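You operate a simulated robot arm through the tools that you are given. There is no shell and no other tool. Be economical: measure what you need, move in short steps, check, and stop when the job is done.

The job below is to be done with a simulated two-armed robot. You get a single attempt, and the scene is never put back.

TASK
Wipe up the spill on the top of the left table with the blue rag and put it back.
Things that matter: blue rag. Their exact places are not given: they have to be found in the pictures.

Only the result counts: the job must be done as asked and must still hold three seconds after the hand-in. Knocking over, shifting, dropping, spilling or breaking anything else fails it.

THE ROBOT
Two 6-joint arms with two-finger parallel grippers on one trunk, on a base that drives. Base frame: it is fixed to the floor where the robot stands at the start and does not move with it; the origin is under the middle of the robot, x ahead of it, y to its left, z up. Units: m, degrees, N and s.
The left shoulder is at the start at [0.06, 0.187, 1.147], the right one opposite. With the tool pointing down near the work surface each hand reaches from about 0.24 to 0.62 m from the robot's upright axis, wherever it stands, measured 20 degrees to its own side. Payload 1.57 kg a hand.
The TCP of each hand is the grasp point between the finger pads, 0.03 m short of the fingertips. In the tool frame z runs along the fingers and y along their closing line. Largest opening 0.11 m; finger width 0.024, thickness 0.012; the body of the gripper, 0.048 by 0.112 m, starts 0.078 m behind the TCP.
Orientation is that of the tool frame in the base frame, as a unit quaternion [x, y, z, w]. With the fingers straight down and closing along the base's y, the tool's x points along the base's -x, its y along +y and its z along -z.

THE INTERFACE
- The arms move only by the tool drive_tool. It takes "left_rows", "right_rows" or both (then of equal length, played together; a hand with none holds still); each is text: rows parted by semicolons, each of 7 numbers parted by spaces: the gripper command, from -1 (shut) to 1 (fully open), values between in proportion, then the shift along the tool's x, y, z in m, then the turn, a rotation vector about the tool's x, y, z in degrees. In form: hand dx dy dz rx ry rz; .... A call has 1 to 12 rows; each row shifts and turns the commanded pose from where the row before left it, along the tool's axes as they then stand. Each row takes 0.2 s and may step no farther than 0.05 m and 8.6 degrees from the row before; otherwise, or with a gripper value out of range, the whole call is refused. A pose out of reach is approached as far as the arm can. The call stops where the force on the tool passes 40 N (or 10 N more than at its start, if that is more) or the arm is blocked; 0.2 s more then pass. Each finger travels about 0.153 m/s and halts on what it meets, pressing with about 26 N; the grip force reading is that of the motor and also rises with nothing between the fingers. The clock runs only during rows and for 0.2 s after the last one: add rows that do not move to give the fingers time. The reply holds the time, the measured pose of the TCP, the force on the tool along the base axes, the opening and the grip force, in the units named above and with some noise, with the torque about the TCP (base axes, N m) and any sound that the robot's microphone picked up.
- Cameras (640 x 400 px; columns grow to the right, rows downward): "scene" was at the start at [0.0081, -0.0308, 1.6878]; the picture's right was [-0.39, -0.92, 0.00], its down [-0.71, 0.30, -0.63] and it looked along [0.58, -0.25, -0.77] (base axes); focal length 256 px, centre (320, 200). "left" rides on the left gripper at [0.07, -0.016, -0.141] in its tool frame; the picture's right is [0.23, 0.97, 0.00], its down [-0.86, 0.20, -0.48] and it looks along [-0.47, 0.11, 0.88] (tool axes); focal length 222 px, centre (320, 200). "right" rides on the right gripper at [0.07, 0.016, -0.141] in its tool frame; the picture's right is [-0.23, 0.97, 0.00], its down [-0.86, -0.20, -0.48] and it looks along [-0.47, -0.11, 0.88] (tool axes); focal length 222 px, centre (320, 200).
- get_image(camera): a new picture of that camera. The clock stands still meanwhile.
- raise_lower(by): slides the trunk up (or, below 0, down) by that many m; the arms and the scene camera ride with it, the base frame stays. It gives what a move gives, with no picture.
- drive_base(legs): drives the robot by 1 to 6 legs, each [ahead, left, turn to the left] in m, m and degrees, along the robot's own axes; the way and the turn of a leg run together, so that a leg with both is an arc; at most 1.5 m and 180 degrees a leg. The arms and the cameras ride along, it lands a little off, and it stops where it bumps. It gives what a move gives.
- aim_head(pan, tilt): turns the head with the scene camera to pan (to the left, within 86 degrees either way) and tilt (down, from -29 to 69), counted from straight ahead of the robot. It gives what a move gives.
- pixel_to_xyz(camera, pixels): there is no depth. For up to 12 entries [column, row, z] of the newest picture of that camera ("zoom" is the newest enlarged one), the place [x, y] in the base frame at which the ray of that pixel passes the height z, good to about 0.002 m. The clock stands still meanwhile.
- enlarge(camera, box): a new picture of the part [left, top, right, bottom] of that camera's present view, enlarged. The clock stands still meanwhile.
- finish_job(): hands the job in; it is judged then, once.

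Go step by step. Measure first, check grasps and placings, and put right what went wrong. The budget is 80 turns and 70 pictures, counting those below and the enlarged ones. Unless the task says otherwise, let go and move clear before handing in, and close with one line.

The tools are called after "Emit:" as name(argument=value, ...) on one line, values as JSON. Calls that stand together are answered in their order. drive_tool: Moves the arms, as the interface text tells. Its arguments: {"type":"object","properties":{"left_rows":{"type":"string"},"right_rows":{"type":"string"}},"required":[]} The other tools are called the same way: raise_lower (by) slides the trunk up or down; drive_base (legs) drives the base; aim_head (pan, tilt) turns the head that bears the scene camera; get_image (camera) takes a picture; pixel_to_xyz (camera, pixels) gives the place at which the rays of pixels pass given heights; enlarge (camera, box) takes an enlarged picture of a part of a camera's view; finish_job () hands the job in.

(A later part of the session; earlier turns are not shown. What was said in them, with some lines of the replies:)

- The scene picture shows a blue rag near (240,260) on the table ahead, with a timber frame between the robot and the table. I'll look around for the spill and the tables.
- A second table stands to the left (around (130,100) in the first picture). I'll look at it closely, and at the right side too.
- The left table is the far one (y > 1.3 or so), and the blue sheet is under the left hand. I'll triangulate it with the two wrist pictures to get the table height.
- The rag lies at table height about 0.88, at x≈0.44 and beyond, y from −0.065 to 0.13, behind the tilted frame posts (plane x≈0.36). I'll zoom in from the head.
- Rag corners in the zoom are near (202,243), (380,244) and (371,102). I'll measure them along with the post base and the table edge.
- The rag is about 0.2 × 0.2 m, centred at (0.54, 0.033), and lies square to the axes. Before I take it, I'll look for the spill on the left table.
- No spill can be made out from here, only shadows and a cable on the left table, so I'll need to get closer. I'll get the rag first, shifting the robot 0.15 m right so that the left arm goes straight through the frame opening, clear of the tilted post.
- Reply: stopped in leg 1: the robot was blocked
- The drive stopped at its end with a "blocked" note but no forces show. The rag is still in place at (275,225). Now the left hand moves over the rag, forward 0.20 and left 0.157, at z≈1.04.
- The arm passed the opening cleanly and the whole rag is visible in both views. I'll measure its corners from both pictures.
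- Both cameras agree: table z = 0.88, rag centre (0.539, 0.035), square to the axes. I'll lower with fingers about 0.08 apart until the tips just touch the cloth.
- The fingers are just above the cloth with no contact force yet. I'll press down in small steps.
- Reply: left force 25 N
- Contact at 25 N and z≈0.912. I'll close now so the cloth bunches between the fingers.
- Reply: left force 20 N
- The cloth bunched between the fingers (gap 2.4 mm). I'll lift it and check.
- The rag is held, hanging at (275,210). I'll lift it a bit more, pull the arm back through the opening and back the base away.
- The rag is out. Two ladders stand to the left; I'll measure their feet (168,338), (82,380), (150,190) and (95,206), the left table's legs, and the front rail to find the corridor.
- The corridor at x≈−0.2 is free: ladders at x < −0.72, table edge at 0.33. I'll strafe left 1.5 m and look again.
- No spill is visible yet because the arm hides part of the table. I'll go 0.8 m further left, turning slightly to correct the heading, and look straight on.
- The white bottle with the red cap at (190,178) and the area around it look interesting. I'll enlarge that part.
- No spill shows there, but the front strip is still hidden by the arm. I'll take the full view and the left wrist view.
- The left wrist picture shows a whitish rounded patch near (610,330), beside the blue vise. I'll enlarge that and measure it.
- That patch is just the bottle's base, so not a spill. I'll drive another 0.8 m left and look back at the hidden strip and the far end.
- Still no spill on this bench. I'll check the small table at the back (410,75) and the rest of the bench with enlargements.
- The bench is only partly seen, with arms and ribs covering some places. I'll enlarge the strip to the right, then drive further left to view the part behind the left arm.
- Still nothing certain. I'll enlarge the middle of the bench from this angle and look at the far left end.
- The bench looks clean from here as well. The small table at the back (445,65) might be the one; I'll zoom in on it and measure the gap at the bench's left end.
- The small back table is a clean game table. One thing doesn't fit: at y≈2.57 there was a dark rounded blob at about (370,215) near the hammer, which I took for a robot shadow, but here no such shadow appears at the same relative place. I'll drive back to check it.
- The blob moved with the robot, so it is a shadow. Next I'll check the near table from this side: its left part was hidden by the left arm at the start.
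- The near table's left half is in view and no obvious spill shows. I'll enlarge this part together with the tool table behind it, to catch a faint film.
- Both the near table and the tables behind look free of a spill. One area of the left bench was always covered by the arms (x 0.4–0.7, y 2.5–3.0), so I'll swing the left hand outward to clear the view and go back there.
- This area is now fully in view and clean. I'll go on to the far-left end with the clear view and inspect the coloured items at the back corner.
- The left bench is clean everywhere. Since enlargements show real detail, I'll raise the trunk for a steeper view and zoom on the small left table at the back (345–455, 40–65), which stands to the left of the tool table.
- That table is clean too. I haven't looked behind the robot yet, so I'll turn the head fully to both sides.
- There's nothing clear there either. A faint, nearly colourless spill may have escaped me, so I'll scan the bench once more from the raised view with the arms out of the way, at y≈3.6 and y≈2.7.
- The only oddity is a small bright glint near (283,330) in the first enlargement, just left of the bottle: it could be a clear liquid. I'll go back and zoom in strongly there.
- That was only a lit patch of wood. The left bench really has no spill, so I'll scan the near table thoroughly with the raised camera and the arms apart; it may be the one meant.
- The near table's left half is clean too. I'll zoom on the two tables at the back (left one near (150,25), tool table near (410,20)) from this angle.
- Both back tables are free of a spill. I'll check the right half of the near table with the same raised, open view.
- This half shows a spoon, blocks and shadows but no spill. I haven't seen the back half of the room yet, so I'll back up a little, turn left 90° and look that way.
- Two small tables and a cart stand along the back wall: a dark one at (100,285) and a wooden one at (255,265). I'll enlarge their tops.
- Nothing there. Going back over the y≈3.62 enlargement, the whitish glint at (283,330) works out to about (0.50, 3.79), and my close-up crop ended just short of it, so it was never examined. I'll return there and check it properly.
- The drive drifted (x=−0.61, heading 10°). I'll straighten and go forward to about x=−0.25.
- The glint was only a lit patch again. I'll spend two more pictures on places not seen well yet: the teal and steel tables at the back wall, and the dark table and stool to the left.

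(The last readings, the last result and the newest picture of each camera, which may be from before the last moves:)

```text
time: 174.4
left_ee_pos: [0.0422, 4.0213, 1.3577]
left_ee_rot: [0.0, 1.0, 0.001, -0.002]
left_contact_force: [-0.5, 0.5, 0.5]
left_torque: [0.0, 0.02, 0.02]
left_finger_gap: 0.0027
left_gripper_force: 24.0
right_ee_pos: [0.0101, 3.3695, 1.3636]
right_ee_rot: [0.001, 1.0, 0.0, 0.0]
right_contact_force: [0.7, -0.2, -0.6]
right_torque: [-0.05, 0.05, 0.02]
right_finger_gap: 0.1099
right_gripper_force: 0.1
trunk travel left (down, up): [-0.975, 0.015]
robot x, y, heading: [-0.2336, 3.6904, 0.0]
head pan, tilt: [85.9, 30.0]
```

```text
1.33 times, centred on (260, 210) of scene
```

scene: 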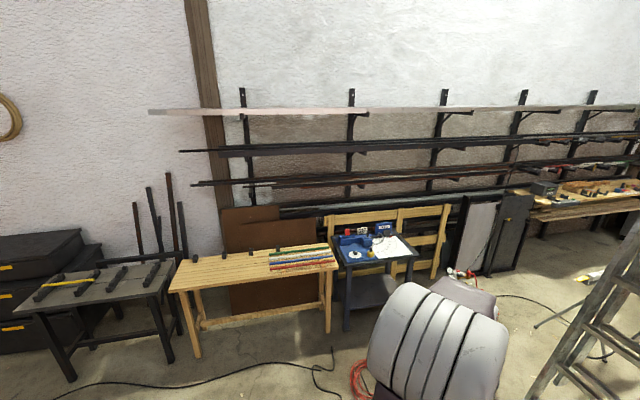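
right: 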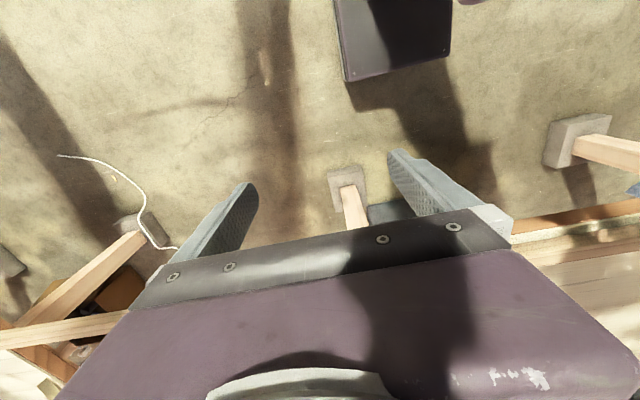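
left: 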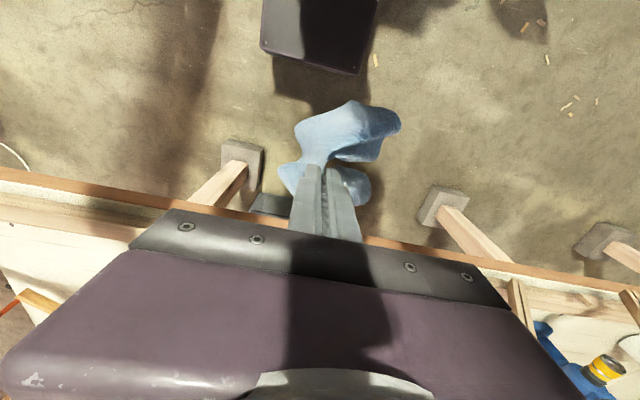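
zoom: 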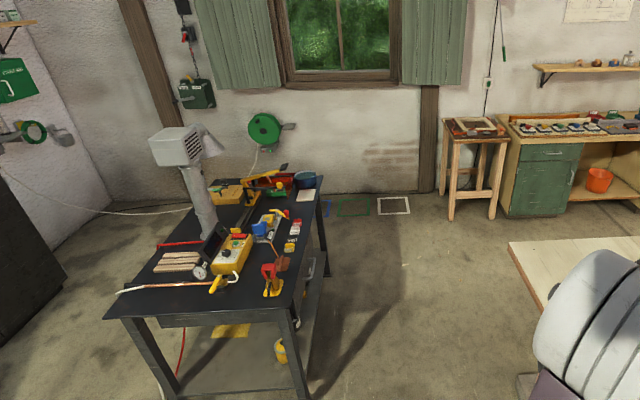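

No spill there either. I'll head back to the near table, where the rag has to be returned, and use the open, raised view to check the one strip near the rag's place that the left arm covered at the start.

Emit:
drive_base(legs=[[0, -1.5, 0], [0, -0.5, 0]])

Emit:
aim_head(pan=5, tilt=50)

```text
time: 184.4
left_ee_pos: [0.0165, 2.0183, 1.3575]
left_ee_rot: [0.007, 1.0, 0.0, -0.002]
left_contact_force: [0.5, 0.2, -1.0]
left_torque: [-0.01, 0.03, 0.0]
left_finger_gap: 0.0024
left_gripper_force: 23.5
right_ee_pos: [-0.0229, 1.3646, 1.3653]
right_ee_rot: [0.007, 1.0, -0.002, 0.0]
right_contact_force: [0.0, -0.2, -0.8]
right_torque: [-0.03, 0.01, 0.04]
right_finger_gap: 0.1102
right_gripper_force: 0.1
trunk travel left (down, up): [-0.975, 0.015]
robot x, y, heading: [-0.2658, 1.6852, -0.9]
head pan, tilt: [85.9, 30.0]
```

```text
time: 186.0
left_ee_pos: [0.0142, 2.0151, 1.3584]
left_ee_rot: [0.007, 1.0, 0.002, -0.003]
left_contact_force: [0.0, -0.1, 0.3]
left_torque: [0.01, 0.0, 0.03]
left_finger_gap: 0.0023
left_gripper_force: 23.6
right_ee_pos: [-0.0236, 1.3623, 1.3636]
right_ee_rot: [0.007, 1.0, -0.001, 0.0]
right_contact_force: [0.5, -0.1, 0.6]
right_torque: [-0.03, 0.03, -0.03]
right_finger_gap: 0.11
right_gripper_force: 0.0
trunk travel left (down, up): [-0.975, 0.015]
robot x, y, heading: [-0.2663, 1.6861, -0.8]
head pan, tilt: [5.0, 50.0]
```

Position is good (x −0.27, heading −0.8°). I'll do the last leg and take a picture.

Emit:
drive_base(legs=[[0.03, -1.5, 0.8]])

Emit:
get_image(camera="scene")

```text
refused: leg 1 is longer than a leg can be; nothing moved
```

```text
4 pictures are left
```

scene: 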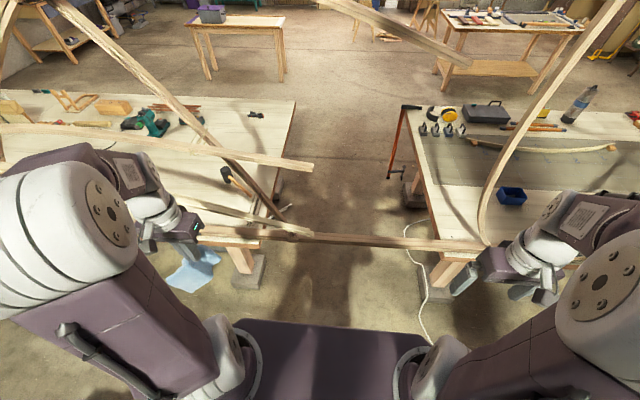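

The leg was refused for length and nothing moved; the picture shows both bench ends clean. I'll redo the leg a bit shorter.

Emit:
drive_base(legs=[[0.03, -1.45, 0.8]])

Emit:
aim_head(pan=0, tilt=55)

Emit:
enlarge(camera="scene", box=[130, 20, 514, 260])

```text
time: 193.3
left_ee_pos: [0.0414, 0.5417, 1.3575]
left_ee_rot: [-0.012, 1.0, 0.001, -0.003]
left_contact_force: [0.1, 0.4, 0.1]
left_torque: [0.01, 0.0, 0.01]
left_finger_gap: 0.0023
left_gripper_force: 23.8
right_ee_pos: [0.0245, -0.1108, 1.3642]
right_ee_rot: [-0.011, 1.0, -0.001, 0.0]
right_contact_force: [0.3, 0.9, -0.2]
right_torque: [-0.04, 0.04, 0.0]
right_finger_gap: 0.1101
right_gripper_force: 0.1
trunk travel left (down, up): [-0.975, 0.015]
robot x, y, heading: [-0.2307, 0.2054, 1.3]
head pan, tilt: [5.0, 50.0]
```

```text
time: 194.0
left_ee_pos: [0.0397, 0.5408, 1.3578]
left_ee_rot: [-0.012, 1.0, 0.001, -0.003]
left_contact_force: [0.4, 0.1, 0.3]
left_torque: [0.01, -0.02, -0.01]
left_finger_gap: 0.002
left_gripper_force: 24.2
right_ee_pos: [0.0242, -0.113, 1.364]
right_ee_rot: [-0.012, 1.0, 0.0, 0.0]
right_contact_force: [0.0, 0.2, -0.5]
right_torque: [-0.01, -0.02, 0.01]
right_finger_gap: 0.1103
right_gripper_force: 0.0
trunk travel left (down, up): [-0.975, 0.015]
robot x, y, heading: [-0.2277, 0.2013, 1.3]
head pan, tilt: [0.0, 55.0]
```

```text
1.67 times, centred on (322, 140) of scene
```

zoom: 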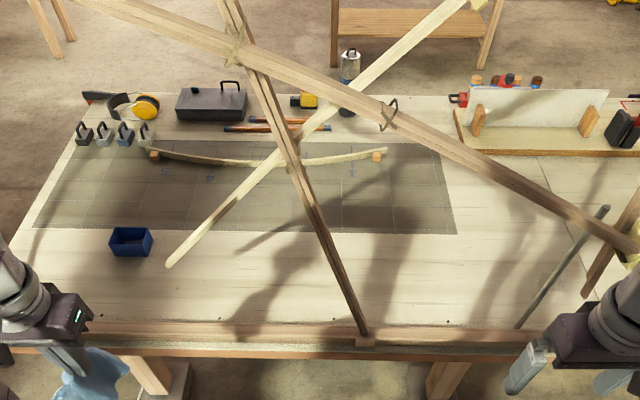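

The whole near table is in view and shows only shadows. With no spill found on any table, I'll put the rag back where it lay. First I'll return to the earlier approach pose: shift right, straighten, lower the trunk and bring the left hand back in.

Emit:
drive_base(legs=[[0, -0.35, -1.3]])

Emit:
raise_lower(by=-0.26)

Emit:
drive_tool(left_rows="-1 0 -0.045 0 0 0 0; -1 0 -0.045 0 0 0 0; -1 0 -0.045 0 0 0 0; -1 -0.02 -0.045 0 0 0 0; -1 -0.02 -0.045 0 0 0 0; -1 -0.02 -0.04 0 0 0 0; -1 0 0 0 0 0 0")

```text
time: 196.3
left_ee_pos: [0.0515, 0.1852, 1.356]
left_ee_rot: [-0.002, 1.0, -0.001, -0.003]
left_contact_force: [0.3, -0.3, -0.4]
left_torque: [-0.02, 0.01, 0.03]
left_finger_gap: 0.0024
left_gripper_force: 23.7
right_ee_pos: [0.0229, -0.4688, 1.3645]
right_ee_rot: [-0.001, 1.0, -0.001, 0.0]
right_contact_force: [-0.1, 0.2, -0.1]
right_torque: [-0.02, 0.02, 0.0]
right_finger_gap: 0.1097
right_gripper_force: 0.1
trunk travel left (down, up): [-0.975, 0.015]
robot x, y, heading: [-0.2247, -0.148, 0.2]
head pan, tilt: [0.0, 55.0]
```

```text
time: 198.9
left_ee_pos: [0.0525, 0.1813, 1.0974]
left_ee_rot: [-0.003, 1.0, 0.002, -0.003]
left_contact_force: [0.1, -0.2, -0.3]
left_torque: [-0.01, 0.02, 0.03]
left_finger_gap: 0.0027
left_gripper_force: 24.2
right_ee_pos: [0.0231, -0.4714, 1.1041]
right_ee_rot: [-0.002, 1.0, 0.0, 0.0]
right_contact_force: [1.1, -0.9, 0.9]
right_torque: [0.0, 0.01, -0.04]
right_finger_gap: 0.1097
right_gripper_force: 0.1
trunk travel left (down, up): [-0.715, 0.275]
robot x, y, heading: [-0.2251, -0.1498, -0.1]
head pan, tilt: [0.0, 55.0]
```

```text
time: 200.6
left_ee_pos: [0.112, -0.0818, 1.0969]
left_ee_rot: [-0.002, 1.0, 0.0, -0.003]
left_contact_force: [-0.8, 0.4, -0.1]
left_torque: [0.0, 0.02, 0.03]
left_finger_gap: 0.0025
left_gripper_force: 23.9
right_ee_pos: [0.0246, -0.471, 1.1035]
right_ee_rot: [-0.003, 1.0, -0.001, 0.0]
right_contact_force: [-0.3, 0.4, -1.0]
right_torque: [0.0, 0.02, -0.02]
right_finger_gap: 0.1102
right_gripper_force: 0.0
trunk travel left (down, up): [-0.715, 0.275]
robot x, y, heading: [-0.2253, -0.147, 0.2]
head pan, tilt: [0.0, 55.0]
```

Everything matches the earlier pose. I'll drive ahead 0.222 m and retrace the arm's path through the opening.

Emit:
drive_base(legs=[[0.222, 0, 0]])

Emit:
drive_tool(left_rows="-1 -0.04 0.03 0 0 0 0; -1 -0.04 0.03 0 0 0 0; -1 -0.04 0.03 0 0 0 0; -1 -0.04 0.02 0 0 0 0; -1 -0.04 0.006 0 0 0 0; -1 0 0 0.03 0 0 0; -1 0 0 0.03 0 0 0; -1 0 0 0 0 0 0")

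```text
time: 202.2
left_ee_pos: [0.3343, -0.0816, 1.0976]
left_ee_rot: [-0.004, 1.0, 0.001, -0.003]
left_contact_force: [-0.5, 0.2, -0.2]
left_torque: [-0.01, -0.02, 0.0]
left_finger_gap: 0.0025
left_gripper_force: 24.1
right_ee_pos: [0.2477, -0.471, 1.1036]
right_ee_rot: [-0.002, 1.0, -0.001, 0.0]
right_contact_force: [0.5, -0.6, 1.0]
right_torque: [-0.02, -0.01, -0.01]
right_finger_gap: 0.1101
right_gripper_force: 0.0
trunk travel left (down, up): [-0.715, 0.275]
robot x, y, heading: [-0.004, -0.1503, 0.3]
head pan, tilt: [0.0, 55.0]
```

```text
time: 204.1
left_ee_pos: [0.5332, 0.0381, 1.039]
left_ee_rot: [-0.003, 1.0, 0.002, -0.003]
left_contact_force: [0.0, 0.3, 0.6]
left_torque: [-0.03, -0.01, -0.01]
left_finger_gap: 0.0024
left_gripper_force: 24.0
right_ee_pos: [0.2471, -0.4697, 1.1033]
right_ee_rot: [-0.003, 1.0, -0.001, 0.0]
right_contact_force: [0.3, 0.1, 0.1]
right_torque: [-0.03, 0.02, -0.03]
right_finger_gap: 0.1101
right_gripper_force: 0.0
trunk travel left (down, up): [-0.715, 0.275]
robot x, y, heading: [-0.004, -0.1513, 0.5]
head pan, tilt: [0.0, 55.0]
```

The hand is over the rag's original place. I'll lower to the old grasp height and open slowly so the cloth spreads out.

Emit:
drive_tool(left_rows="-1 0 -0.004 0.04 0 0 0; -1 0 0 0.04 0 0 0; -1 0 0 0.03 0 0 0; -1 0 0 0.012 0 0 0; -1 0 0 0.003 0 0 0; -1 0 0 0 0 0 0; -0.6 0 0 0 0 0 0; -0.2 0 0 0 0 0 0; 0.2 0 0 0 0 0 0; 0.45 0 0 0 0 0 0; 0.45 0 0 0 0 0 0")

Emit:
get_image(camera="left")

```text
time: 206.4
left_ee_pos: [0.533, 0.0336, 0.9121]
left_ee_rot: [-0.003, 1.0, 0.003, -0.003]
left_contact_force: [-0.1, 0.7, 4.0]
left_torque: [-0.18, 0.07, -0.06]
left_finger_gap: 0.0791
left_gripper_force: 0.1
right_ee_pos: [0.2484, -0.4704, 1.1028]
right_ee_rot: [-0.002, 1.0, 0.0, 0.0]
right_contact_force: [-0.2, -0.1, 0.1]
right_torque: [0.0, 0.03, -0.05]
right_finger_gap: 0.1101
right_gripper_force: 0.0
trunk travel left (down, up): [-0.715, 0.275]
robot x, y, heading: [-0.0039, -0.148, 0.0]
head pan, tilt: [0.0, 55.0]
```

```text
2 pictures are left
```

left: 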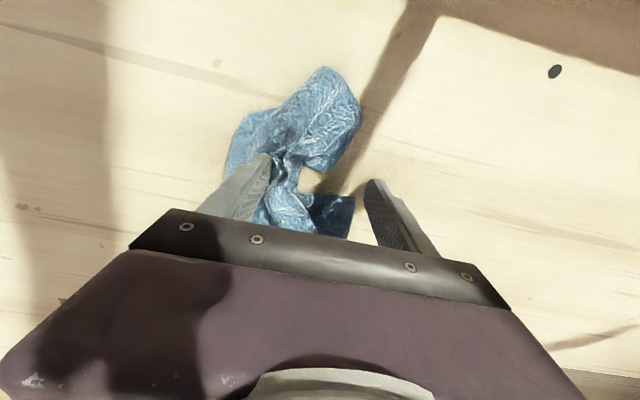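

The rag is released at its old place, crumpled and about 3 cm to the right of its centre. I'll lift off, retract the arm and check.

Emit:
drive_tool(left_rows="0.45 0 0 -0.01 0 0 0; 0.45 0 0 -0.03 0 0 0; 0.45 0 0 -0.04 0 0 0; 0.45 0 0 -0.045 0 0 0; 1 0 0 -0.03 0 0 0; 1 0 0 -0.03 0 0 0; 1 0.04 -0.01 0 0 0 0; 1 0.04 -0.02 0 0 0 0; 1 0.04 -0.03 0 0 0 0; 1 0.04 -0.03 0 0 0 0; 1 0.04 -0.03 0 0 0 0; 1 0 0 0 0 0 0")

Emit:
drive_base(legs=[[-0.2, 0, 0]])

Emit:
get_image(camera="scene")

```text
time: 209.1
left_ee_pos: [0.334, -0.0854, 1.0948]
left_ee_rot: [-0.004, 1.0, 0.001, -0.003]
left_contact_force: [0.5, -0.5, -0.3]
left_torque: [0.03, 0.02, 0.0]
left_finger_gap: 0.1102
left_gripper_force: 0.0
right_ee_pos: [0.2493, -0.4697, 1.1043]
right_ee_rot: [-0.002, 1.0, 0.0, 0.0]
right_contact_force: [-0.3, 0.1, -0.5]
right_torque: [0.01, -0.01, 0.01]
right_finger_gap: 0.1101
right_gripper_force: 0.0
trunk travel left (down, up): [-0.715, 0.275]
robot x, y, heading: [-0.0025, -0.1503, 0.0]
head pan, tilt: [0.0, 55.0]
```

```text
time: 210.6
left_ee_pos: [0.1374, -0.0863, 1.0957]
left_ee_rot: [-0.005, 1.0, 0.002, -0.004]
left_contact_force: [0.2, 0.3, 0.9]
left_torque: [-0.02, -0.01, -0.05]
left_finger_gap: 0.1098
left_gripper_force: 0.0
right_ee_pos: [0.0522, -0.4706, 1.1036]
right_ee_rot: [-0.004, 1.0, -0.002, 0.0]
right_contact_force: [-0.5, -0.3, -0.1]
right_torque: [0.01, 0.02, -0.01]
right_finger_gap: 0.11
right_gripper_force: 0.1
trunk travel left (down, up): [-0.715, 0.275]
robot x, y, heading: [-0.1984, -0.1501, 0.3]
head pan, tilt: [0.0, 55.0]
```

```text
1 pictures are left
```

scene: 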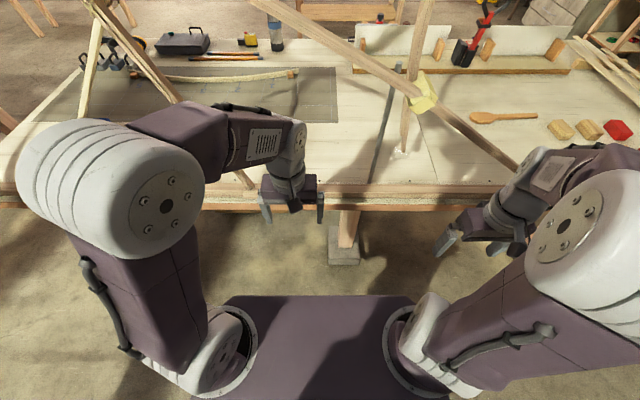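

The left hand is clear and empty. A whitish mark shows at (400,152) near the foot of the right strut; I'll use the last picture to look at it closely.

Emit:
enlarge(camera="scene", box=[260, 90, 440, 202])

Emit:
pixel_to_xyz(camera="scene", pixels=[[400, 152, 0.88], [393, 157, 0.88], [410, 148, 0.88]])

```text
3.56 times, centred on (350, 146) of scene
```

zoom: 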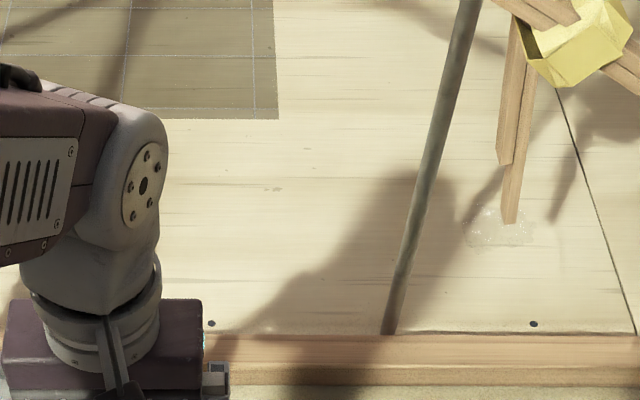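

```text
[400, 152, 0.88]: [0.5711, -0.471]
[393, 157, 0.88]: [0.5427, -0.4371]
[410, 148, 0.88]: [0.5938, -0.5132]
```

There it is: a clear, glossy puddle on the near table at zoom (462–535, 203–252), by the strut's lower end. So the near table is the "left table". I'll measure the puddle and the obstacles around it.

Emit:
pixel_to_xyz(camera="zoom", pixels=[[462, 232, 0.88], [533, 235, 0.88], [495, 203, 0.88], [495, 250, 0.88], [560, 262, 0.88], [562, 225, 0.88], [389, 332, 0.88], [425, 190, 1.0], [470, 0, 1.2], [512, 222, 0.95], [512, 222, 1.05], [512, 222, 1.15]])

Emit:
pixel_to_xyz(camera="left", pixels=[[228, 170, 0.88], [325, 68, 0.88], [360, 105, 0.88], [265, 220, 0.88], [350, 237, 0.88], [240, 125, 0.88], [290, 165, 0.89]])

```text
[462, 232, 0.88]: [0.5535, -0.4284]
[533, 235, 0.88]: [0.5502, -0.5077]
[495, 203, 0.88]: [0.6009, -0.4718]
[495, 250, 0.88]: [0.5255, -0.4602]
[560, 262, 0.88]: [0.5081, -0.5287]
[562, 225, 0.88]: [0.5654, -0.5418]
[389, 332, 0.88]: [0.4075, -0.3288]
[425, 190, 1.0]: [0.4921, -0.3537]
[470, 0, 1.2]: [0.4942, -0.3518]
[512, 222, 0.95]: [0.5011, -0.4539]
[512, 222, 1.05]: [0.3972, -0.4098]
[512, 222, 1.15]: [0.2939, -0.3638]
```

```text
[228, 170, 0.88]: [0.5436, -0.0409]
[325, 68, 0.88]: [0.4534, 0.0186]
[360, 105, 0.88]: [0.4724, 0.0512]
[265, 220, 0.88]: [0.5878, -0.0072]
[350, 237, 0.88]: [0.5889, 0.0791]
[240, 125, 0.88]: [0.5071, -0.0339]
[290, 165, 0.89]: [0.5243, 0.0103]
```

The puddle is centred near (0.56, −0.475), about 0.08–0.1 m across. A vertical rod stands at (0.40, −0.33) and the diagonal beam rises over there, so I'll bring the rag in from the right, above the low end of the diagonal. First I regrasp the rag, whose clump is at about (0.525, 0.008).

Emit:
drive_base(legs=[[0.197, 0, 0]])

Emit:
drive_tool(left_rows="1 -0.04 0.024 0 0 0 0; 1 -0.04 0.024 0 0 0 0; 1 -0.04 0.024 0 0 0 0; 1 -0.04 0.02 0 0 0 0; 1 -0.033 0.002 0 0 0 0; 0.9 0 0 0.04 0 0 0; 0.85 0 0 0.04 0 0 0; 0.85 0 0 0.04 0 0 0; 0.85 0 0 0.04 0 0 0; 0.85 0 0 0.015 0 0 0; 0.85 0 0 0 0 0 0")

```text
time: 212.2
left_ee_pos: [0.3316, -0.086, 1.096]
left_ee_rot: [-0.002, 1.0, 0.002, -0.002]
left_contact_force: [-0.4, -0.3, -0.4]
left_torque: [0.02, 0.0, -0.03]
left_finger_gap: 0.1099
left_gripper_force: 0.1
right_ee_pos: [0.244, -0.4727, 1.1037]
right_ee_rot: [0.0, 1.0, 0.0, 0.001]
right_contact_force: [-0.7, -0.4, 0.7]
right_torque: [0.03, 0.01, 0.0]
right_finger_gap: 0.1098
right_gripper_force: 0.0
trunk travel left (down, up): [-0.715, 0.275]
robot x, y, heading: [-0.0054, -0.1453, 0.2]
head pan, tilt: [0.0, 55.0]
```

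```text
time: 214.6
left_ee_pos: [0.5226, 0.0071, 0.9209]
left_ee_rot: [-0.002, 1.0, 0.002, -0.003]
left_contact_force: [0.7, -0.6, 0.6]
left_torque: [0.0, -0.01, 0.01]
left_finger_gap: 0.1017
left_gripper_force: 0.1
right_ee_pos: [0.244, -0.4705, 1.1036]
right_ee_rot: [-0.002, 1.0, -0.001, 0.001]
right_contact_force: [1.3, -0.1, 0.4]
right_torque: [-0.06, -0.02, -0.01]
right_finger_gap: 0.11
right_gripper_force: 0.0
trunk travel left (down, up): [-0.715, 0.275]
robot x, y, heading: [-0.0062, -0.1493, 0.3]
head pan, tilt: [0.0, 55.0]
```

The fingers straddle the clump at z 0.921. I'll lower to contact and close.

Emit:
drive_tool(left_rows="0.85 0 0 0.005 0 0 0; 0.85 0 0 0.003 0 0 0; 0.85 0 0 0.001 0 0 0; 0.5 0 0 0 0 0 0; 0.1 0 0 0 0 0 0; -0.3 0 0 0 0 0 0; -0.7 0 0 0 0 0 0; -1 0 0 0 0 0 0; -1 0 0 0 0 0 0; -1 0 0 0 0 0 0")

```text
time: 216.8
left_ee_pos: [0.5244, 0.0089, 0.911]
left_ee_rot: [-0.001, 1.0, 0.001, -0.002]
left_contact_force: [0.6, 0.4, 1.6]
left_torque: [-0.05, -0.01, -0.03]
left_finger_gap: 0.0038
left_gripper_force: 24.5
right_ee_pos: [0.2445, -0.4714, 1.1044]
right_ee_rot: [-0.001, 1.0, -0.001, 0.0]
right_contact_force: [-0.4, -0.2, 0.7]
right_torque: [-0.02, 0.0, 0.02]
right_finger_gap: 0.1099
right_gripper_force: 0.1
trunk travel left (down, up): [-0.715, 0.275]
robot x, y, heading: [-0.0059, -0.1502, -0.0]
head pan, tilt: [0.0, 55.0]
```

The gap of 3.8 mm means a good wad of cloth is held. I'll lift, retract, back off, raise the trunk 0.18 and move right.

Emit:
drive_tool(left_rows="-1 0 0 -0.02 0 0 0; -1 0 0 -0.04 0 0 0; -1 0 0 -0.045 0 0 0; -1 0 0 -0.045 0 0 0; -1 0 0 -0.035 0 0 0; -1 0.04 -0.01 0 0 0 0; -1 0.04 -0.02 0 0 0 0; -1 0.04 -0.02 0 0 0 0; -1 0.04 -0.02 0 0 0 0; -1 0.03 -0.02 0 0 0 0; -1 0 0 0 0 0 0")

Emit:
drive_base(legs=[[-0.2, 0, 0]])

Emit:
raise_lower(by=0.18)

Emit:
drive_base(legs=[[0, -0.7, 0]])

```text
time: 219.2
left_ee_pos: [0.3355, -0.0819, 1.0964]
left_ee_rot: [-0.001, 1.0, 0.0, -0.004]
left_contact_force: [-0.6, -0.1, -0.2]
left_torque: [0.03, 0.02, -0.02]
left_finger_gap: 0.0037
left_gripper_force: 24.4
right_ee_pos: [0.2458, -0.4712, 1.1044]
right_ee_rot: [-0.001, 1.0, -0.001, 0.0]
right_contact_force: [-0.3, 0.1, -0.5]
right_torque: [-0.02, 0.03, -0.01]
right_finger_gap: 0.1099
right_gripper_force: 0.2
trunk travel left (down, up): [-0.715, 0.275]
robot x, y, heading: [-0.0014, -0.1499, 0.2]
head pan, tilt: [0.0, 55.0]
```

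```text
time: 220.8
left_ee_pos: [0.1414, -0.0834, 1.0978]
left_ee_rot: [-0.001, 1.0, 0.002, -0.003]
left_contact_force: [0.0, -0.9, -0.4]
left_torque: [0.0, 0.01, -0.01]
left_finger_gap: 0.0037
left_gripper_force: 24.7
right_ee_pos: [0.0495, -0.4729, 1.1031]
right_ee_rot: [0.0, 1.0, -0.001, 0.0]
right_contact_force: [0.2, 0.5, -0.5]
right_torque: [0.02, 0.02, -0.02]
right_finger_gap: 0.1102
right_gripper_force: 0.1
trunk travel left (down, up): [-0.715, 0.275]
robot x, y, heading: [-0.1976, -0.1494, -0.2]
head pan, tilt: [0.0, 55.0]
```

```text
time: 222.8
left_ee_pos: [0.1407, -0.0824, 1.2764]
left_ee_rot: [-0.002, 1.0, 0.002, -0.003]
left_contact_force: [0.0, 0.5, -0.2]
left_torque: [0.0, 0.01, 0.03]
left_finger_gap: 0.0039
left_gripper_force: 24.3
right_ee_pos: [0.0482, -0.4715, 1.2831]
right_ee_rot: [-0.002, 1.0, -0.001, 0.0]
right_contact_force: [1.0, -0.7, -0.2]
right_torque: [0.02, 0.02, -0.01]
right_finger_gap: 0.1099
right_gripper_force: 0.0
trunk travel left (down, up): [-0.895, 0.095]
robot x, y, heading: [-0.1964, -0.1505, 0.1]
head pan, tilt: [0.0, 55.0]
```

```text
time: 226.6
left_ee_pos: [0.1438, -0.7738, 1.2763]
left_ee_rot: [-0.003, 1.0, 0.001, -0.002]
left_contact_force: [0.1, 0.0, -0.5]
left_torque: [0.0, 0.01, -0.04]
left_finger_gap: 0.0036
left_gripper_force: 25.1
right_ee_pos: [0.053, -1.1621, 1.2847]
right_ee_rot: [-0.003, 1.0, -0.001, 0.0]
right_contact_force: [-0.4, 0.9, -0.7]
right_torque: [0.01, -0.02, 0.02]
right_finger_gap: 0.1103
right_gripper_force: 0.1
trunk travel left (down, up): [-0.895, 0.095]
robot x, y, heading: [-0.1924, -0.8429, 0.3]
head pan, tilt: [0.0, 55.0]
```

The robot is at (−0.19, −0.84) with the rag still held. I'll go ahead 0.225 m, reach forward over the low beam, then shift left over the puddle at z≈1.28.

Emit:
drive_base(legs=[[0.225, 0, 0]])

Emit:
drive_tool(left_rows="-1 -0.04 0 0 0 0 0; -1 -0.04 0 0 0 0 0; -1 -0.04 0 0 0 0 0; -1 -0.04 0 0 0 0 0; -1 -0.03 0 0 0 0 0; -1 0 0.04 0 0 0 0; -1 0 0.04 0 0 0 0; -1 0 0.04 0 0 0 0; -1 0 0.04 0 0 0 0; -1 0 0.04 0 0 0 0; -1 0 0.04 0 0 0 0; -1 0 0.03 0 0 0 0")

```text
time: 228.3
left_ee_pos: [0.3586, -0.7731, 1.2783]
left_ee_rot: [-0.004, 1.0, 0.002, 0.0]
left_contact_force: [-0.5, 0.6, 0.0]
left_torque: [0.01, -0.04, 0.01]
left_finger_gap: 0.0037
left_gripper_force: 25.1
right_ee_pos: [0.2701, -1.1613, 1.2845]
right_ee_rot: [-0.004, 1.0, -0.001, 0.001]
right_contact_force: [-0.6, -0.6, 0.5]
right_torque: [0.01, -0.05, 0.02]
right_finger_gap: 0.1099
right_gripper_force: 0.0
trunk travel left (down, up): [-0.895, 0.095]
robot x, y, heading: [0.0281, -0.8397, 0.6]
head pan, tilt: [0.0, 55.0]
```

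```text
time: 230.9
left_ee_pos: [0.5519, -0.5, 1.2752]
left_ee_rot: [-0.005, 1.0, 0.001, -0.002]
left_contact_force: [0.0, 0.6, -0.7]
left_torque: [0.0, 0.01, 0.0]
left_finger_gap: 0.0039
left_gripper_force: 25.4
right_ee_pos: [0.2745, -1.1603, 1.285]
right_ee_rot: [-0.003, 1.0, -0.001, -0.001]
right_contact_force: [0.4, -0.6, 0.5]
right_torque: [0.0, -0.01, -0.05]
right_finger_gap: 0.1098
right_gripper_force: 0.0
trunk travel left (down, up): [-0.895, 0.095]
robot x, y, heading: [0.0281, -0.8437, 0.5]
head pan, tilt: [0.0, 55.0]
```

No contact so far. I'll lower to z≈0.96.

Emit:
drive_tool(left_rows="-1 0 0 0.04 0 0 0; -1 0 0 0.04 0 0 0; -1 0 0 0.04 0 0 0; -1 0 0 0.04 0 0 0; -1 0 0 0.04 0 0 0; -1 0 0 0.04 0 0 0; -1 0 0 0.04 0 0 0; -1 0 0 0.035 0 0 0; -1 0 0 0 0 0 0")

```text
time: 232.9
left_ee_pos: [0.548, -0.5015, 0.9632]
left_ee_rot: [-0.004, 1.0, 0.002, -0.003]
left_contact_force: [-0.6, -0.4, 0.7]
left_torque: [0.0, 0.01, 0.01]
left_finger_gap: 0.0039
left_gripper_force: 24.2
right_ee_pos: [0.2747, -1.1624, 1.2835]
right_ee_rot: [-0.004, 1.0, 0.0, 0.0]
right_contact_force: [0.1, -0.2, 0.4]
right_torque: [0.0, 0.0, -0.04]
right_finger_gap: 0.11
right_gripper_force: 0.1
trunk travel left (down, up): [-0.895, 0.095]
robot x, y, heading: [0.0271, -0.8432, 0.5]
head pan, tilt: [0.0, 55.0]
```

The pose is reached freely. I'll lower to light contact (z≈0.912).

Emit:
drive_tool(left_rows="-1 0 0 0.03 0 0 0; -1 0 0 0.015 0 0 0; -1 0 0 0.005 0 0 0; -1 0 0 0.002 0 0 0; -1 0 0 0 0 0 0")

```text
time: 234.1
left_ee_pos: [0.5491, -0.4996, 0.9096]
left_ee_rot: [-0.005, 1.0, 0.002, -0.001]
left_contact_force: [-0.3, -1.2, 7.7]
left_torque: [0.02, 0.09, 0.03]
left_finger_gap: 0.0038
left_gripper_force: 24.3
right_ee_pos: [0.2728, -1.1636, 1.283]
right_ee_rot: [-0.003, 1.0, 0.0, 0.0]
right_contact_force: [0.1, -0.1, 0.2]
right_torque: [0.03, -0.01, -0.01]
right_finger_gap: 0.11
right_gripper_force: 0.1
trunk travel left (down, up): [-0.895, 0.095]
robot x, y, heading: [0.0231, -0.84, 0.7]
head pan, tilt: [0.0, 55.0]
```

Contact at about 8 N. I'll wipe the area x 0.505–0.62, y −0.55 to −0.41 in overlapping strokes.

Emit:
drive_tool(left_rows="-1 0.022 -0.025 0 0 0 0; -1 0.022 -0.025 0 0 0 0; -1 0 0.035 0 0 0 0; -1 0 0.035 0 0 0 0; -1 0 0.035 0 0 0 0; -1 0 0.035 0 0 0 0; -1 -0.02 0 0 0 0 0; -1 0 -0.035 0 0 0 0; -1 0 -0.035 0 0 0 0; -1 0 -0.035 0 0 0 0; -1 0 -0.035 0 0 0 0; -1 -0.02 0 0 0 0 0")

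Emit:
drive_tool(left_rows="-1 0 0.035 0 0 0 0; -1 0 0.035 0 0 0 0; -1 0 0.035 0 0 0 0; -1 0 0.035 0 0 0 0; -1 -0.02 0 0 0 0 0; -1 0 -0.035 0 0 0 0; -1 0 -0.035 0 0 0 0; -1 0 -0.035 0 0 0 0; -1 0 -0.035 0 0 0 0; -1 -0.02 0 0 0 0 0; -1 0 0.035 0 0 0 0; -1 0 0.035 0 0 0 0")

Emit:
drive_tool(left_rows="-1 0 0.035 0 0 0 0; -1 0 0.035 0 0 0 0; -1 -0.02 0 0 0 0 0; -1 0 -0.035 0 0 0 0; -1 0 -0.035 0 0 0 0; -1 0 -0.035 0 0 0 0; -1 0 -0.035 0 0 0 0; -1 -0.015 0 0 0 0 0; -1 0 0.035 0 0 0 0; -1 0 0.035 0 0 0 0; -1 0 0.035 0 0 0 0; -1 0 0.035 0 0 0 0")

```text
time: 236.7
left_ee_pos: [0.5388, -0.5536, 0.9145]
left_ee_rot: [-0.005, 1.0, 0.002, -0.002]
left_contact_force: [-0.3, -1.0, -0.5]
left_torque: [0.04, 0.01, 0.04]
left_finger_gap: 0.0037
left_gripper_force: 24.2
left hand out of reach, approached as far as the arm can: row 7
right_ee_pos: [0.2747, -1.1606, 1.2831]
right_ee_rot: [-0.004, 1.0, -0.001, 0.0]
right_contact_force: [0.0, 0.0, -0.1]
right_torque: [-0.02, -0.01, -0.04]
right_finger_gap: 0.11
right_gripper_force: 0.1
trunk travel left (down, up): [-0.895, 0.095]
robot x, y, heading: [0.0242, -0.8457, 0.3]
head pan, tilt: [0.0, 55.0]
```

```text
time: 239.3
left_ee_pos: [0.5529, -0.4983, 0.9152]
left_ee_rot: [-0.004, 1.0, 0.001, -0.002]
left_contact_force: [-0.5, 0.5, 0.1]
left_torque: [-0.01, -0.03, -0.02]
left_finger_gap: 0.004
left_gripper_force: 25.0
left hand out of reach, approached as far as the arm can: row 4, 5
right_ee_pos: [0.2735, -1.1597, 1.2852]
right_ee_rot: [-0.004, 1.0, -0.001, 0.0]
right_contact_force: [0.2, 0.1, -0.1]
right_torque: [-0.04, -0.01, -0.03]
right_finger_gap: 0.1098
right_gripper_force: 0.1
trunk travel left (down, up): [-0.895, 0.095]
robot x, y, heading: [0.0271, -0.8399, 0.4]
head pan, tilt: [0.0, 55.0]
```

```text
time: 241.9
left_ee_pos: [0.5417, -0.4467, 0.9297]
left_ee_rot: [-0.003, 1.0, 0.001, -0.002]
left_contact_force: [-0.3, -0.2, -0.4]
left_torque: [-0.01, -0.01, -0.04]
left_finger_gap: 0.0039
left_gripper_force: 24.6
left hand out of reach, approached as far as the arm can: row 1, 2, 3, 12
right_ee_pos: [0.2731, -1.1599, 1.2851]
right_ee_rot: [-0.003, 1.0, -0.001, 0.0]
right_contact_force: [-0.1, 1.2, 0.0]
right_torque: [-0.02, -0.04, -0.02]
right_finger_gap: 0.11
right_gripper_force: 0.0
trunk travel left (down, up): [-0.895, 0.095]
robot x, y, heading: [0.0255, -0.8449, 0.6]
head pan, tilt: [0.0, 55.0]
```

The arm ran out of reach on the far part, so the hand lifted slightly. I'll raise the hand, move the robot 0.07 m ahead and lower the trunk by 0.04 to gain reach.

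Emit:
drive_tool(left_rows="-1 0.04 -0.04 -0.03 0 0 0; -1 0.04 -0.04 -0.02 0 0 0; -1 0 0 0 0 0 0")

Emit:
drive_base(legs=[[0.07, 0, 0]])

Emit:
raise_lower(by=-0.04)

```text
refused: row 1 steps farther than a row can; nothing moved
```

```text
time: 242.9
left_ee_pos: [0.6081, -0.4476, 0.9356]
left_ee_rot: [-0.005, 1.0, 0.001, 0.0]
left_contact_force: [-1.5, 0.2, -0.2]
left_torque: [0.0, -0.05, 0.02]
left_finger_gap: 0.0039
left_gripper_force: 24.5
right_ee_pos: [0.3352, -1.1617, 1.286]
right_ee_rot: [-0.002, 1.0, -0.001, 0.004]
right_contact_force: [-0.4, -0.3, 1.1]
right_torque: [-0.01, -0.07, -0.04]
right_finger_gap: 0.11
right_gripper_force: 0.0
trunk travel left (down, up): [-0.895, 0.095]
robot x, y, heading: [0.0935, -0.8394, 0.4]
head pan, tilt: [0.0, 55.0]
```

```text
time: 243.5
left_ee_pos: [0.6119, -0.4487, 0.9141]
left_ee_rot: [-0.004, 1.0, 0.004, 0.004]
left_contact_force: [-0.1, 0.2, 0.5]
left_torque: [0.02, -0.06, 0.01]
left_finger_gap: 0.0039
left_gripper_force: 24.6
right_ee_pos: [0.3377, -1.1638, 1.2604]
right_ee_rot: [-0.003, 1.0, 0.001, 0.003]
right_contact_force: [-1.0, -0.2, -0.2]
right_torque: [0.01, -0.05, 0.01]
right_finger_gap: 0.1098
right_gripper_force: 0.1
trunk travel left (down, up): [-0.872, 0.118]
robot x, y, heading: [0.0932, -0.8411, 0.4]
head pan, tilt: [0.0, 55.0]
stopped: the force on the tool passed its limit at 48 N (the readings are from after the stop); the commanded pose is now the measured one
```

The base move went as intended, and lowering the trunk pressed the rag on the table and stopped safely; the hand is now at (0.612, −0.449). I'll set light contact again and wipe the strokes from far to near.

Emit:
drive_tool(left_rows="-1 0 0 0.004 0 0 0; -1 0 0.028 0 0 0 0; -1 0 -0.035 0 0 0 0; -1 0 -0.035 0 0 0 0; -1 0 -0.035 0 0 0 0; -1 0 -0.03 0 0 0 0; -1 0.018 0 0 0 0 0; -1 0 0.035 0 0 0 0; -1 0 0.035 0 0 0 0; -1 0 0.035 0 0 0 0; -1 0 0.03 0 0 0 0; -1 0.018 0 0 0 0 0")

```text
time: 246.1
left_ee_pos: [0.5745, -0.4306, 0.9121]
left_ee_rot: [-0.003, 1.0, 0.003, 0.002]
left_contact_force: [4.3, 2.6, 9.5]
left_torque: [0.01, -0.1, -0.01]
left_finger_gap: 0.0039
left_gripper_force: 24.5
left hand out of reach, approached as far as the arm can: row 2
right_ee_pos: [0.3432, -1.1624, 1.2612]
right_ee_rot: [-0.003, 1.0, 0.0, 0.001]
right_contact_force: [-0.4, -0.8, 0.8]
right_torque: [0.03, 0.0, -0.03]
right_finger_gap: 0.11
right_gripper_force: 0.1
trunk travel left (down, up): [-0.872, 0.118]
robot x, y, heading: [0.0955, -0.841, 0.3]
head pan, tilt: [0.0, 55.0]
```

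Good: there's about 9 N of contact throughout, with friction. I'll continue the strokes toward the near edge and then do a second pass back.

Emit:
drive_tool(left_rows="-1 0 -0.035 0 0 0 0; -1 0 -0.035 0 0 0 0; -1 0 -0.035 0 0 0 0; -1 0 -0.03 0 0 0 0; -1 0.018 0 0 0 0 0; -1 0 0.035 0 0 0 0; -1 0 0.035 0 0 0 0; -1 0 0.035 0 0 0 0; -1 0 0.03 0 0 0 0; -1 0.018 0 0 0 0 0; -1 0 -0.035 0 0 0 0; -1 0 -0.035 0 0 0 0")

Emit:
drive_tool(left_rows="-1 0 -0.035 0 0 0 0; -1 0 -0.03 0 0 0 0; -1 0.018 0 0 0 0 0; -1 0 0.035 0 0 0 0; -1 0 0.035 0 0 0 0; -1 0 0.035 0 0 0 0; -1 0 0.03 0 0 0 0; -1 0.015 0 0 0 0 0; -1 0 -0.035 0 0 0 0; -1 0 -0.035 0 0 0 0; -1 0 -0.035 0 0 0 0; -1 0 -0.03 0 0 0 0")

Emit:
drive_tool(left_rows="-1 -0.035 0 0 0 0 0; -1 -0.035 0 0 0 0 0; -1 -0.035 0 0 0 0 0; -1 0 0.025 0 0 0 0; -1 0.035 0 0 0 0 0; -1 0.035 0 0 0 0 0; -1 0.035 0 0 0 0 0; -1 0 0.025 0 0 0 0; -1 -0.035 0 0 0 0 0; -1 -0.035 0 0 0 0 0; -1 -0.035 0 0 0 0 0; -1 0 0.025 0 0 0 0")

Emit:
drive_tool(left_rows="-1 0.035 0 0 0 0 0; -1 0.035 0 0 0 0 0; -1 0.035 0 0 0 0 0; -1 0 0.025 0 0 0 0; -1 -0.035 0 0 0 0 0; -1 -0.035 0 0 0 0 0; -1 -0.03 0 0 0 0 0; -1 0 0.02 0 0 0 0; -1 0.035 0 0 0 0 0; -1 0.035 0 0 0 0 0; -1 0.03 0 0 0 0 0; -1 0 0 0 0 0 0")

```text
time: 248.7
left_ee_pos: [0.5342, -0.5046, 0.912]
left_ee_rot: [-0.004, 1.0, 0.003, 0.001]
left_contact_force: [-4.7, 9.9, 28.1]
left_torque: [0.21, 0.21, -0.05]
left_finger_gap: 0.0039
left_gripper_force: 25.0
right_ee_pos: [0.3427, -1.1635, 1.2599]
right_ee_rot: [-0.003, 1.0, -0.001, 0.002]
right_contact_force: [0.0, -0.6, 0.0]
right_torque: [0.05, 0.01, 0.01]
right_finger_gap: 0.1098
right_gripper_force: 0.1
trunk travel left (down, up): [-0.872, 0.118]
robot x, y, heading: [0.0917, -0.843, 0.4]
head pan, tilt: [0.0, 55.0]
```

```text
time: 249.5
left_ee_pos: [0.5242, -0.5651, 0.9114]
left_ee_rot: [-0.004, 1.0, 0.004, 0.005]
left_contact_force: [1.8, -5.1, 13.6]
left_torque: [-0.26, 0.01, 0.03]
left_finger_gap: 0.004
left_gripper_force: 25.0
right_ee_pos: [0.3425, -1.1642, 1.2604]
right_ee_rot: [-0.002, 1.0, 0.0, 0.001]
right_contact_force: [-0.4, -0.5, 0.0]
right_torque: [-0.03, -0.06, 0.03]
right_finger_gap: 0.1098
right_gripper_force: 0.1
trunk travel left (down, up): [-0.872, 0.118]
robot x, y, heading: [0.0959, -0.8416, 0.3]
head pan, tilt: [0.0, 55.0]
stopped in row 4 (left hand): the force on the tool passed its limit at 47 N (the readings are from after the stop); the commanded pose is now the measured one
```

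```text
time: 252.1
left_ee_pos: [0.6288, -0.4867, 0.9115]
left_ee_rot: [-0.002, 1.0, 0.002, 0.003]
left_contact_force: [0.3, -1.0, 2.6]
left_torque: [-0.07, 0.0, -0.02]
left_finger_gap: 0.0037
left_gripper_force: 24.3
right_ee_pos: [0.3443, -1.1598, 1.261]
right_ee_rot: [-0.001, 1.0, -0.001, 0.0]
right_contact_force: [-0.1, 0.0, 0.5]
right_torque: [0.0, 0.05, 0.01]
right_finger_gap: 0.1099
right_gripper_force: 0.2
trunk travel left (down, up): [-0.872, 0.118]
robot x, y, heading: [0.0955, -0.8361, 0.4]
head pan, tilt: [0.0, 55.0]
```

```text
time: 254.7
left_ee_pos: [0.5201, -0.4468, 0.9101]
left_ee_rot: [-0.003, 1.0, 0.005, 0.005]
left_contact_force: [4.7, 2.0, 17.5]
left_torque: [0.1, -0.02, -0.03]
left_finger_gap: 0.0039
left_gripper_force: 24.9
left hand out of reach, approached as far as the arm can: row 8
right_ee_pos: [0.3437, -1.163, 1.2617]
right_ee_rot: [-0.003, 1.0, -0.001, 0.001]
right_contact_force: [0.0, 0.8, -0.4]
right_torque: [0.0, -0.01, 0.0]
right_finger_gap: 0.11
right_gripper_force: 0.0
trunk travel left (down, up): [-0.872, 0.118]
robot x, y, heading: [0.0949, -0.8387, 0.2]
head pan, tilt: [0.0, 55.0]
```

The second pass is done over x 0.52–0.63, y −0.565 to −0.445. One last pass covers the left and near borders, with slightly less pressure.

Emit:
drive_tool(left_rows="-1 0 0.022 -0.001 0 0 0; -1 -0.03 0 0 0 0 0; -1 -0.03 0 0 0 0 0; -1 0.03 0 0 0 0 0; -1 0.03 0 0 0 0 0; -1 0.02 0 0 0 0 0; -1 0 -0.035 0 0 0 0; -1 0 -0.035 0 0 0 0; -1 0 -0.035 0 0 0 0; -1 0 -0.03 0 0 0 0; -1 0 0 0 0 0 0")

```text
time: 257.1
left_ee_pos: [0.4987, -0.562, 0.9131]
left_ee_rot: [-0.003, 1.0, 0.002, 0.003]
left_contact_force: [-0.3, 0.3, 0.1]
left_torque: [-0.03, 0.02, 0.03]
left_finger_gap: 0.004
left_gripper_force: 24.7
right_ee_pos: [0.3431, -1.1618, 1.2604]
right_ee_rot: [-0.003, 1.0, -0.001, 0.0]
right_contact_force: [0.1, -0.9, -0.7]
right_torque: [0.0, -0.01, 0.04]
right_finger_gap: 0.1098
right_gripper_force: 0.0
trunk travel left (down, up): [-0.872, 0.118]
robot x, y, heading: [0.0946, -0.8427, 0.4]
head pan, tilt: [0.0, 55.0]
```

The wiping is finished. I'll lift straight up, move right past the post, then retract and back away the way I came.

Emit:
drive_tool(left_rows="-1 0 0 -0.03 0 0 0; -1 -0.03 0 -0.035 0 0 0; -1 -0.02 0 -0.04 0 0 0; -1 0 0 -0.045 0 0 0; -1 0 0 -0.045 0 0 0; -1 0 0 -0.045 0 0 0; -1 0 0 -0.045 0 0 0; -1 0 0 -0.045 0 0 0; -1 0 0 -0.03 0 0 0; -1 0 0 0 0 0 0")

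Emit:
drive_tool(left_rows="-1 0 -0.045 0 0 0 0; -1 0 -0.045 0 0 0 0; -1 0 -0.045 0 0 0 0; -1 0 -0.045 0 0 0 0; -1 0 -0.03 0 0 0 0; -1 0.04 0 0 0 0 0; -1 0.04 0 0 0 0 0; -1 0.035 0 0 0 0 0; -1 0 0 0 0 0 0")

Emit:
drive_base(legs=[[-0.29, 0, 0]])

```text
time: 259.3
left_ee_pos: [0.5469, -0.5621, 1.272]
left_ee_rot: [-0.004, 1.0, 0.003, 0.003]
left_contact_force: [0.7, 0.5, -0.9]
left_torque: [-0.02, 0.02, -0.03]
left_finger_gap: 0.0039
left_gripper_force: 25.2
right_ee_pos: [0.3438, -1.1619, 1.2606]
right_ee_rot: [-0.003, 1.0, -0.001, 0.001]
right_contact_force: [-0.5, 1.4, -0.1]
right_torque: [0.03, 0.0, 0.01]
right_finger_gap: 0.1102
right_gripper_force: 0.1
trunk travel left (down, up): [-0.872, 0.118]
robot x, y, heading: [0.098, -0.8408, 0.6]
head pan, tilt: [0.0, 55.0]
```

```text
time: 261.3
left_ee_pos: [0.4322, -0.7701, 1.2689]
left_ee_rot: [-0.004, 1.0, 0.003, 0.003]
left_contact_force: [0.8, -0.2, 0.2]
left_torque: [0.0, 0.03, 0.02]
left_finger_gap: 0.0037
left_gripper_force: 24.6
right_ee_pos: [0.3438, -1.1623, 1.2603]
right_ee_rot: [-0.002, 1.0, -0.001, 0.0]
right_contact_force: [0.4, 0.8, -0.3]
right_torque: [0.01, 0.01, -0.03]
right_finger_gap: 0.11
right_gripper_force: 0.0
trunk travel left (down, up): [-0.872, 0.118]
robot x, y, heading: [0.0954, -0.8396, 0.3]
head pan, tilt: [0.0, 55.0]
```

```text
time: 263.4
left_ee_pos: [0.1424, -0.7713, 1.2693]
left_ee_rot: [-0.005, 1.0, 0.003, 0.003]
left_contact_force: [0.4, -1.4, -0.5]
left_torque: [0.03, 0.02, 0.02]
left_finger_gap: 0.0036
left_gripper_force: 24.7
right_ee_pos: [0.0556, -1.1635, 1.2605]
right_ee_rot: [-0.005, 1.0, -0.001, -0.001]
right_contact_force: [0.8, 0.3, -0.4]
right_torque: [0.0, 0.04, -0.01]
right_finger_gap: 0.11
right_gripper_force: 0.0
trunk travel left (down, up): [-0.872, 0.118]
robot x, y, heading: [-0.1974, -0.8432, 1.0]
head pan, tilt: [0.0, 55.0]
```

The hand is clear with the rag still held. I'll return to the first station and lower the trunk to its previous height.

Emit:
drive_base(legs=[[0, 0.69, -0.8]])

Emit:
raise_lower(by=-0.157)

```text
time: 267.2
left_ee_pos: [0.1308, -0.0739, 1.2701]
left_ee_rot: [-0.008, 1.0, 0.003, 0.003]
left_contact_force: [0.0, 0.5, 0.3]
left_torque: [0.01, -0.04, 0.01]
left_finger_gap: 0.004
left_gripper_force: 24.8
right_ee_pos: [0.0464, -0.4657, 1.2596]
right_ee_rot: [-0.007, 1.0, 0.0, 0.0]
right_contact_force: [0.3, 0.7, 0.0]
right_torque: [0.0, 0.0, 0.0]
right_finger_gap: 0.1098
right_gripper_force: 0.0
trunk travel left (down, up): [-0.872, 0.118]
robot x, y, heading: [-0.2059, -0.1463, 1.0]
head pan, tilt: [0.0, 55.0]
```

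```text
time: 269.0
left_ee_pos: [0.1304, -0.0723, 1.1126]
left_ee_rot: [-0.009, 1.0, 0.003, 0.003]
left_contact_force: [0.2, -0.3, 0.1]
left_torque: [-0.01, 0.02, -0.02]
left_finger_gap: 0.0038
left_gripper_force: 24.7
right_ee_pos: [0.0466, -0.4646, 1.1025]
right_ee_rot: [-0.008, 1.0, -0.001, 0.0]
right_contact_force: [-0.6, 0.5, 0.1]
right_torque: [-0.02, -0.01, -0.01]
right_finger_gap: 0.11
right_gripper_force: 0.0
trunk travel left (down, up): [-0.715, 0.275]
robot x, y, heading: [-0.2066, -0.1456, 1.1]
head pan, tilt: [0.0, 55.0]
```

I'll drive ahead and take the rag through the opening to its original place.

Emit:
drive_base(legs=[[0.205, 0, -1]])

Emit:
drive_tool(left_rows="-1 -0.04 0.027 0 0 0 0; -1 -0.04 0.027 0 0 0 0; -1 -0.04 0.027 0 0 0 0; -1 -0.04 0.02 0 0 0 0; -1 -0.04 0.008 0 0 0 0; -1 0 0 0.04 0 0 0; -1 0 0 0.04 0 0 0; -1 0 0 0.04 0 0 0; -1 0 0 0.04 0 0 0; -1 0 0 0 0 0 0")

```text
time: 270.6
left_ee_pos: [0.3407, -0.0795, 1.1133]
left_ee_rot: [0.002, 1.0, 0.003, 0.003]
left_contact_force: [0.1, 0.0, 1.0]
left_torque: [-0.02, 0.0, 0.01]
left_finger_gap: 0.004
left_gripper_force: 24.6
right_ee_pos: [0.2482, -0.469, 1.104]
right_ee_rot: [0.004, 1.0, -0.001, 0.001]
right_contact_force: [-0.3, 0.6, 0.3]
right_torque: [-0.02, 0.01, 0.01]
right_finger_gap: 0.1099
right_gripper_force: 0.1
trunk travel left (down, up): [-0.715, 0.275]
robot x, y, heading: [0.0006, -0.1437, -0.3]
head pan, tilt: [0.0, 55.0]
```

```text
time: 272.8
left_ee_pos: [0.5446, 0.031, 0.9529]
left_ee_rot: [0.003, 1.0, 0.002, 0.003]
left_contact_force: [-0.1, -0.1, -0.1]
left_torque: [0.01, 0.01, -0.01]
left_finger_gap: 0.004
left_gripper_force: 25.2
right_ee_pos: [0.2491, -0.47, 1.1035]
right_ee_rot: [0.003, 1.0, -0.001, 0.0]
right_contact_force: [0.1, -0.7, -0.4]
right_torque: [-0.02, -0.02, -0.04]
right_finger_gap: 0.1101
right_gripper_force: 0.0
trunk travel left (down, up): [-0.715, 0.275]
robot x, y, heading: [0.002, -0.1407, -0.4]
head pan, tilt: [0.0, 55.0]
```

I'll set it down, open moderately, and lift out slowly.

Emit:
drive_tool(left_rows="-1 0.005 0.004 0.03 0 0 0; -1 0 0 0.009 0 0 0; -1 0 0 0.001 0 0 0; -0.7 0 0 0 0 0 0; -0.4 0 0 0 0 0 0; 0 0 0 0 0 0 0; 0 0 0 0 0 0 0; 0 0 0 -0.01 0 0 0; 0 0 0 -0.02 0 0 0; 0 0 0 -0.04 0 0 0; 0 0 0 -0.04 0 0 0; 0 0 0 -0.045 0 0 0")

Emit:
drive_tool(left_rows="0.2 0 0 -0.04 0 0 0; 0.5 0.04 -0.01 0 0 0 0; 0.5 0.04 -0.02 0 0 0 0; 0.5 0.04 -0.025 0 0 0 0; 0.5 0.04 -0.03 0 0 0 0; 0.5 0.04 -0.025 0 0 0 0; 0.5 0 0 0 0 0 0")

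Emit:
drive_base(legs=[[-0.2, 0, 0]])

```text
time: 275.4
left_ee_pos: [0.5405, 0.0302, 1.0725]
left_ee_rot: [0.003, 1.0, 0.003, 0.003]
left_contact_force: [-0.8, 0.1, 0.2]
left_torque: [0.03, 0.0, 0.01]
left_finger_gap: 0.0548
left_gripper_force: 0.1
right_ee_pos: [0.2482, -0.4703, 1.1035]
right_ee_rot: [0.003, 1.0, -0.001, 0.001]
right_contact_force: [-0.1, -0.3, 0.5]
right_torque: [-0.02, 0.0, 0.02]
right_finger_gap: 0.1101
right_gripper_force: 0.1
trunk travel left (down, up): [-0.715, 0.275]
robot x, y, heading: [0.0028, -0.1471, -0.3]
head pan, tilt: [0.0, 55.0]
```

```text
time: 277.0
left_ee_pos: [0.3356, -0.0783, 1.1067]
left_ee_rot: [0.003, 1.0, 0.003, 0.002]
left_contact_force: [-0.3, 0.4, -0.2]
left_torque: [0.01, 0.0, 0.01]
left_finger_gap: 0.0827
left_gripper_force: 0.1
right_ee_pos: [0.2489, -0.4695, 1.1032]
right_ee_rot: [0.003, 1.0, -0.001, 0.0]
right_contact_force: [-0.7, 0.3, 1.1]
right_torque: [-0.01, 0.02, 0.01]
right_finger_gap: 0.11
right_gripper_force: 0.1
trunk travel left (down, up): [-0.715, 0.275]
robot x, y, heading: [0.001, -0.1422, -0.3]
head pan, tilt: [0.0, 55.0]
```

```text
time: 278.6
left_ee_pos: [0.1344, -0.0748, 1.1068]
left_ee_rot: [0.0, 1.0, 0.002, 0.003]
left_contact_force: [0.2, 0.3, -0.6]
left_torque: [-0.01, -0.02, -0.03]
left_finger_gap: 0.0825
left_gripper_force: 0.1
right_ee_pos: [0.0495, -0.4674, 1.1032]
right_ee_rot: [0.001, 1.0, -0.002, 0.0]
right_contact_force: [0.3, 0.5, -0.3]
right_torque: [0.0, 0.02, 0.0]
right_finger_gap: 0.1101
right_gripper_force: 0.0
trunk travel left (down, up): [-0.715, 0.275]
robot x, y, heading: [-0.1993, -0.1427, 0.2]
head pan, tilt: [0.0, 55.0]
```

The rag was released at its original place, the hand is empty and clear, and no unexpected forces showed. The picture budget is used up, so I'm handing in.

Emit:
finish_job()

```text
The job is handed in.
```

I wiped the only spill I found, a clear puddle at about (0.56, −0.475) on the table in front of the robot, and put the blue rag back crumpled at about (0.54, 0.035). I had no pictures left to check that the puddle is gone, how the rag landed, or that nothing else moved. Taking this as the "left table" is my reading: I found no spill on the bench further left, though a clear one is easy to miss.
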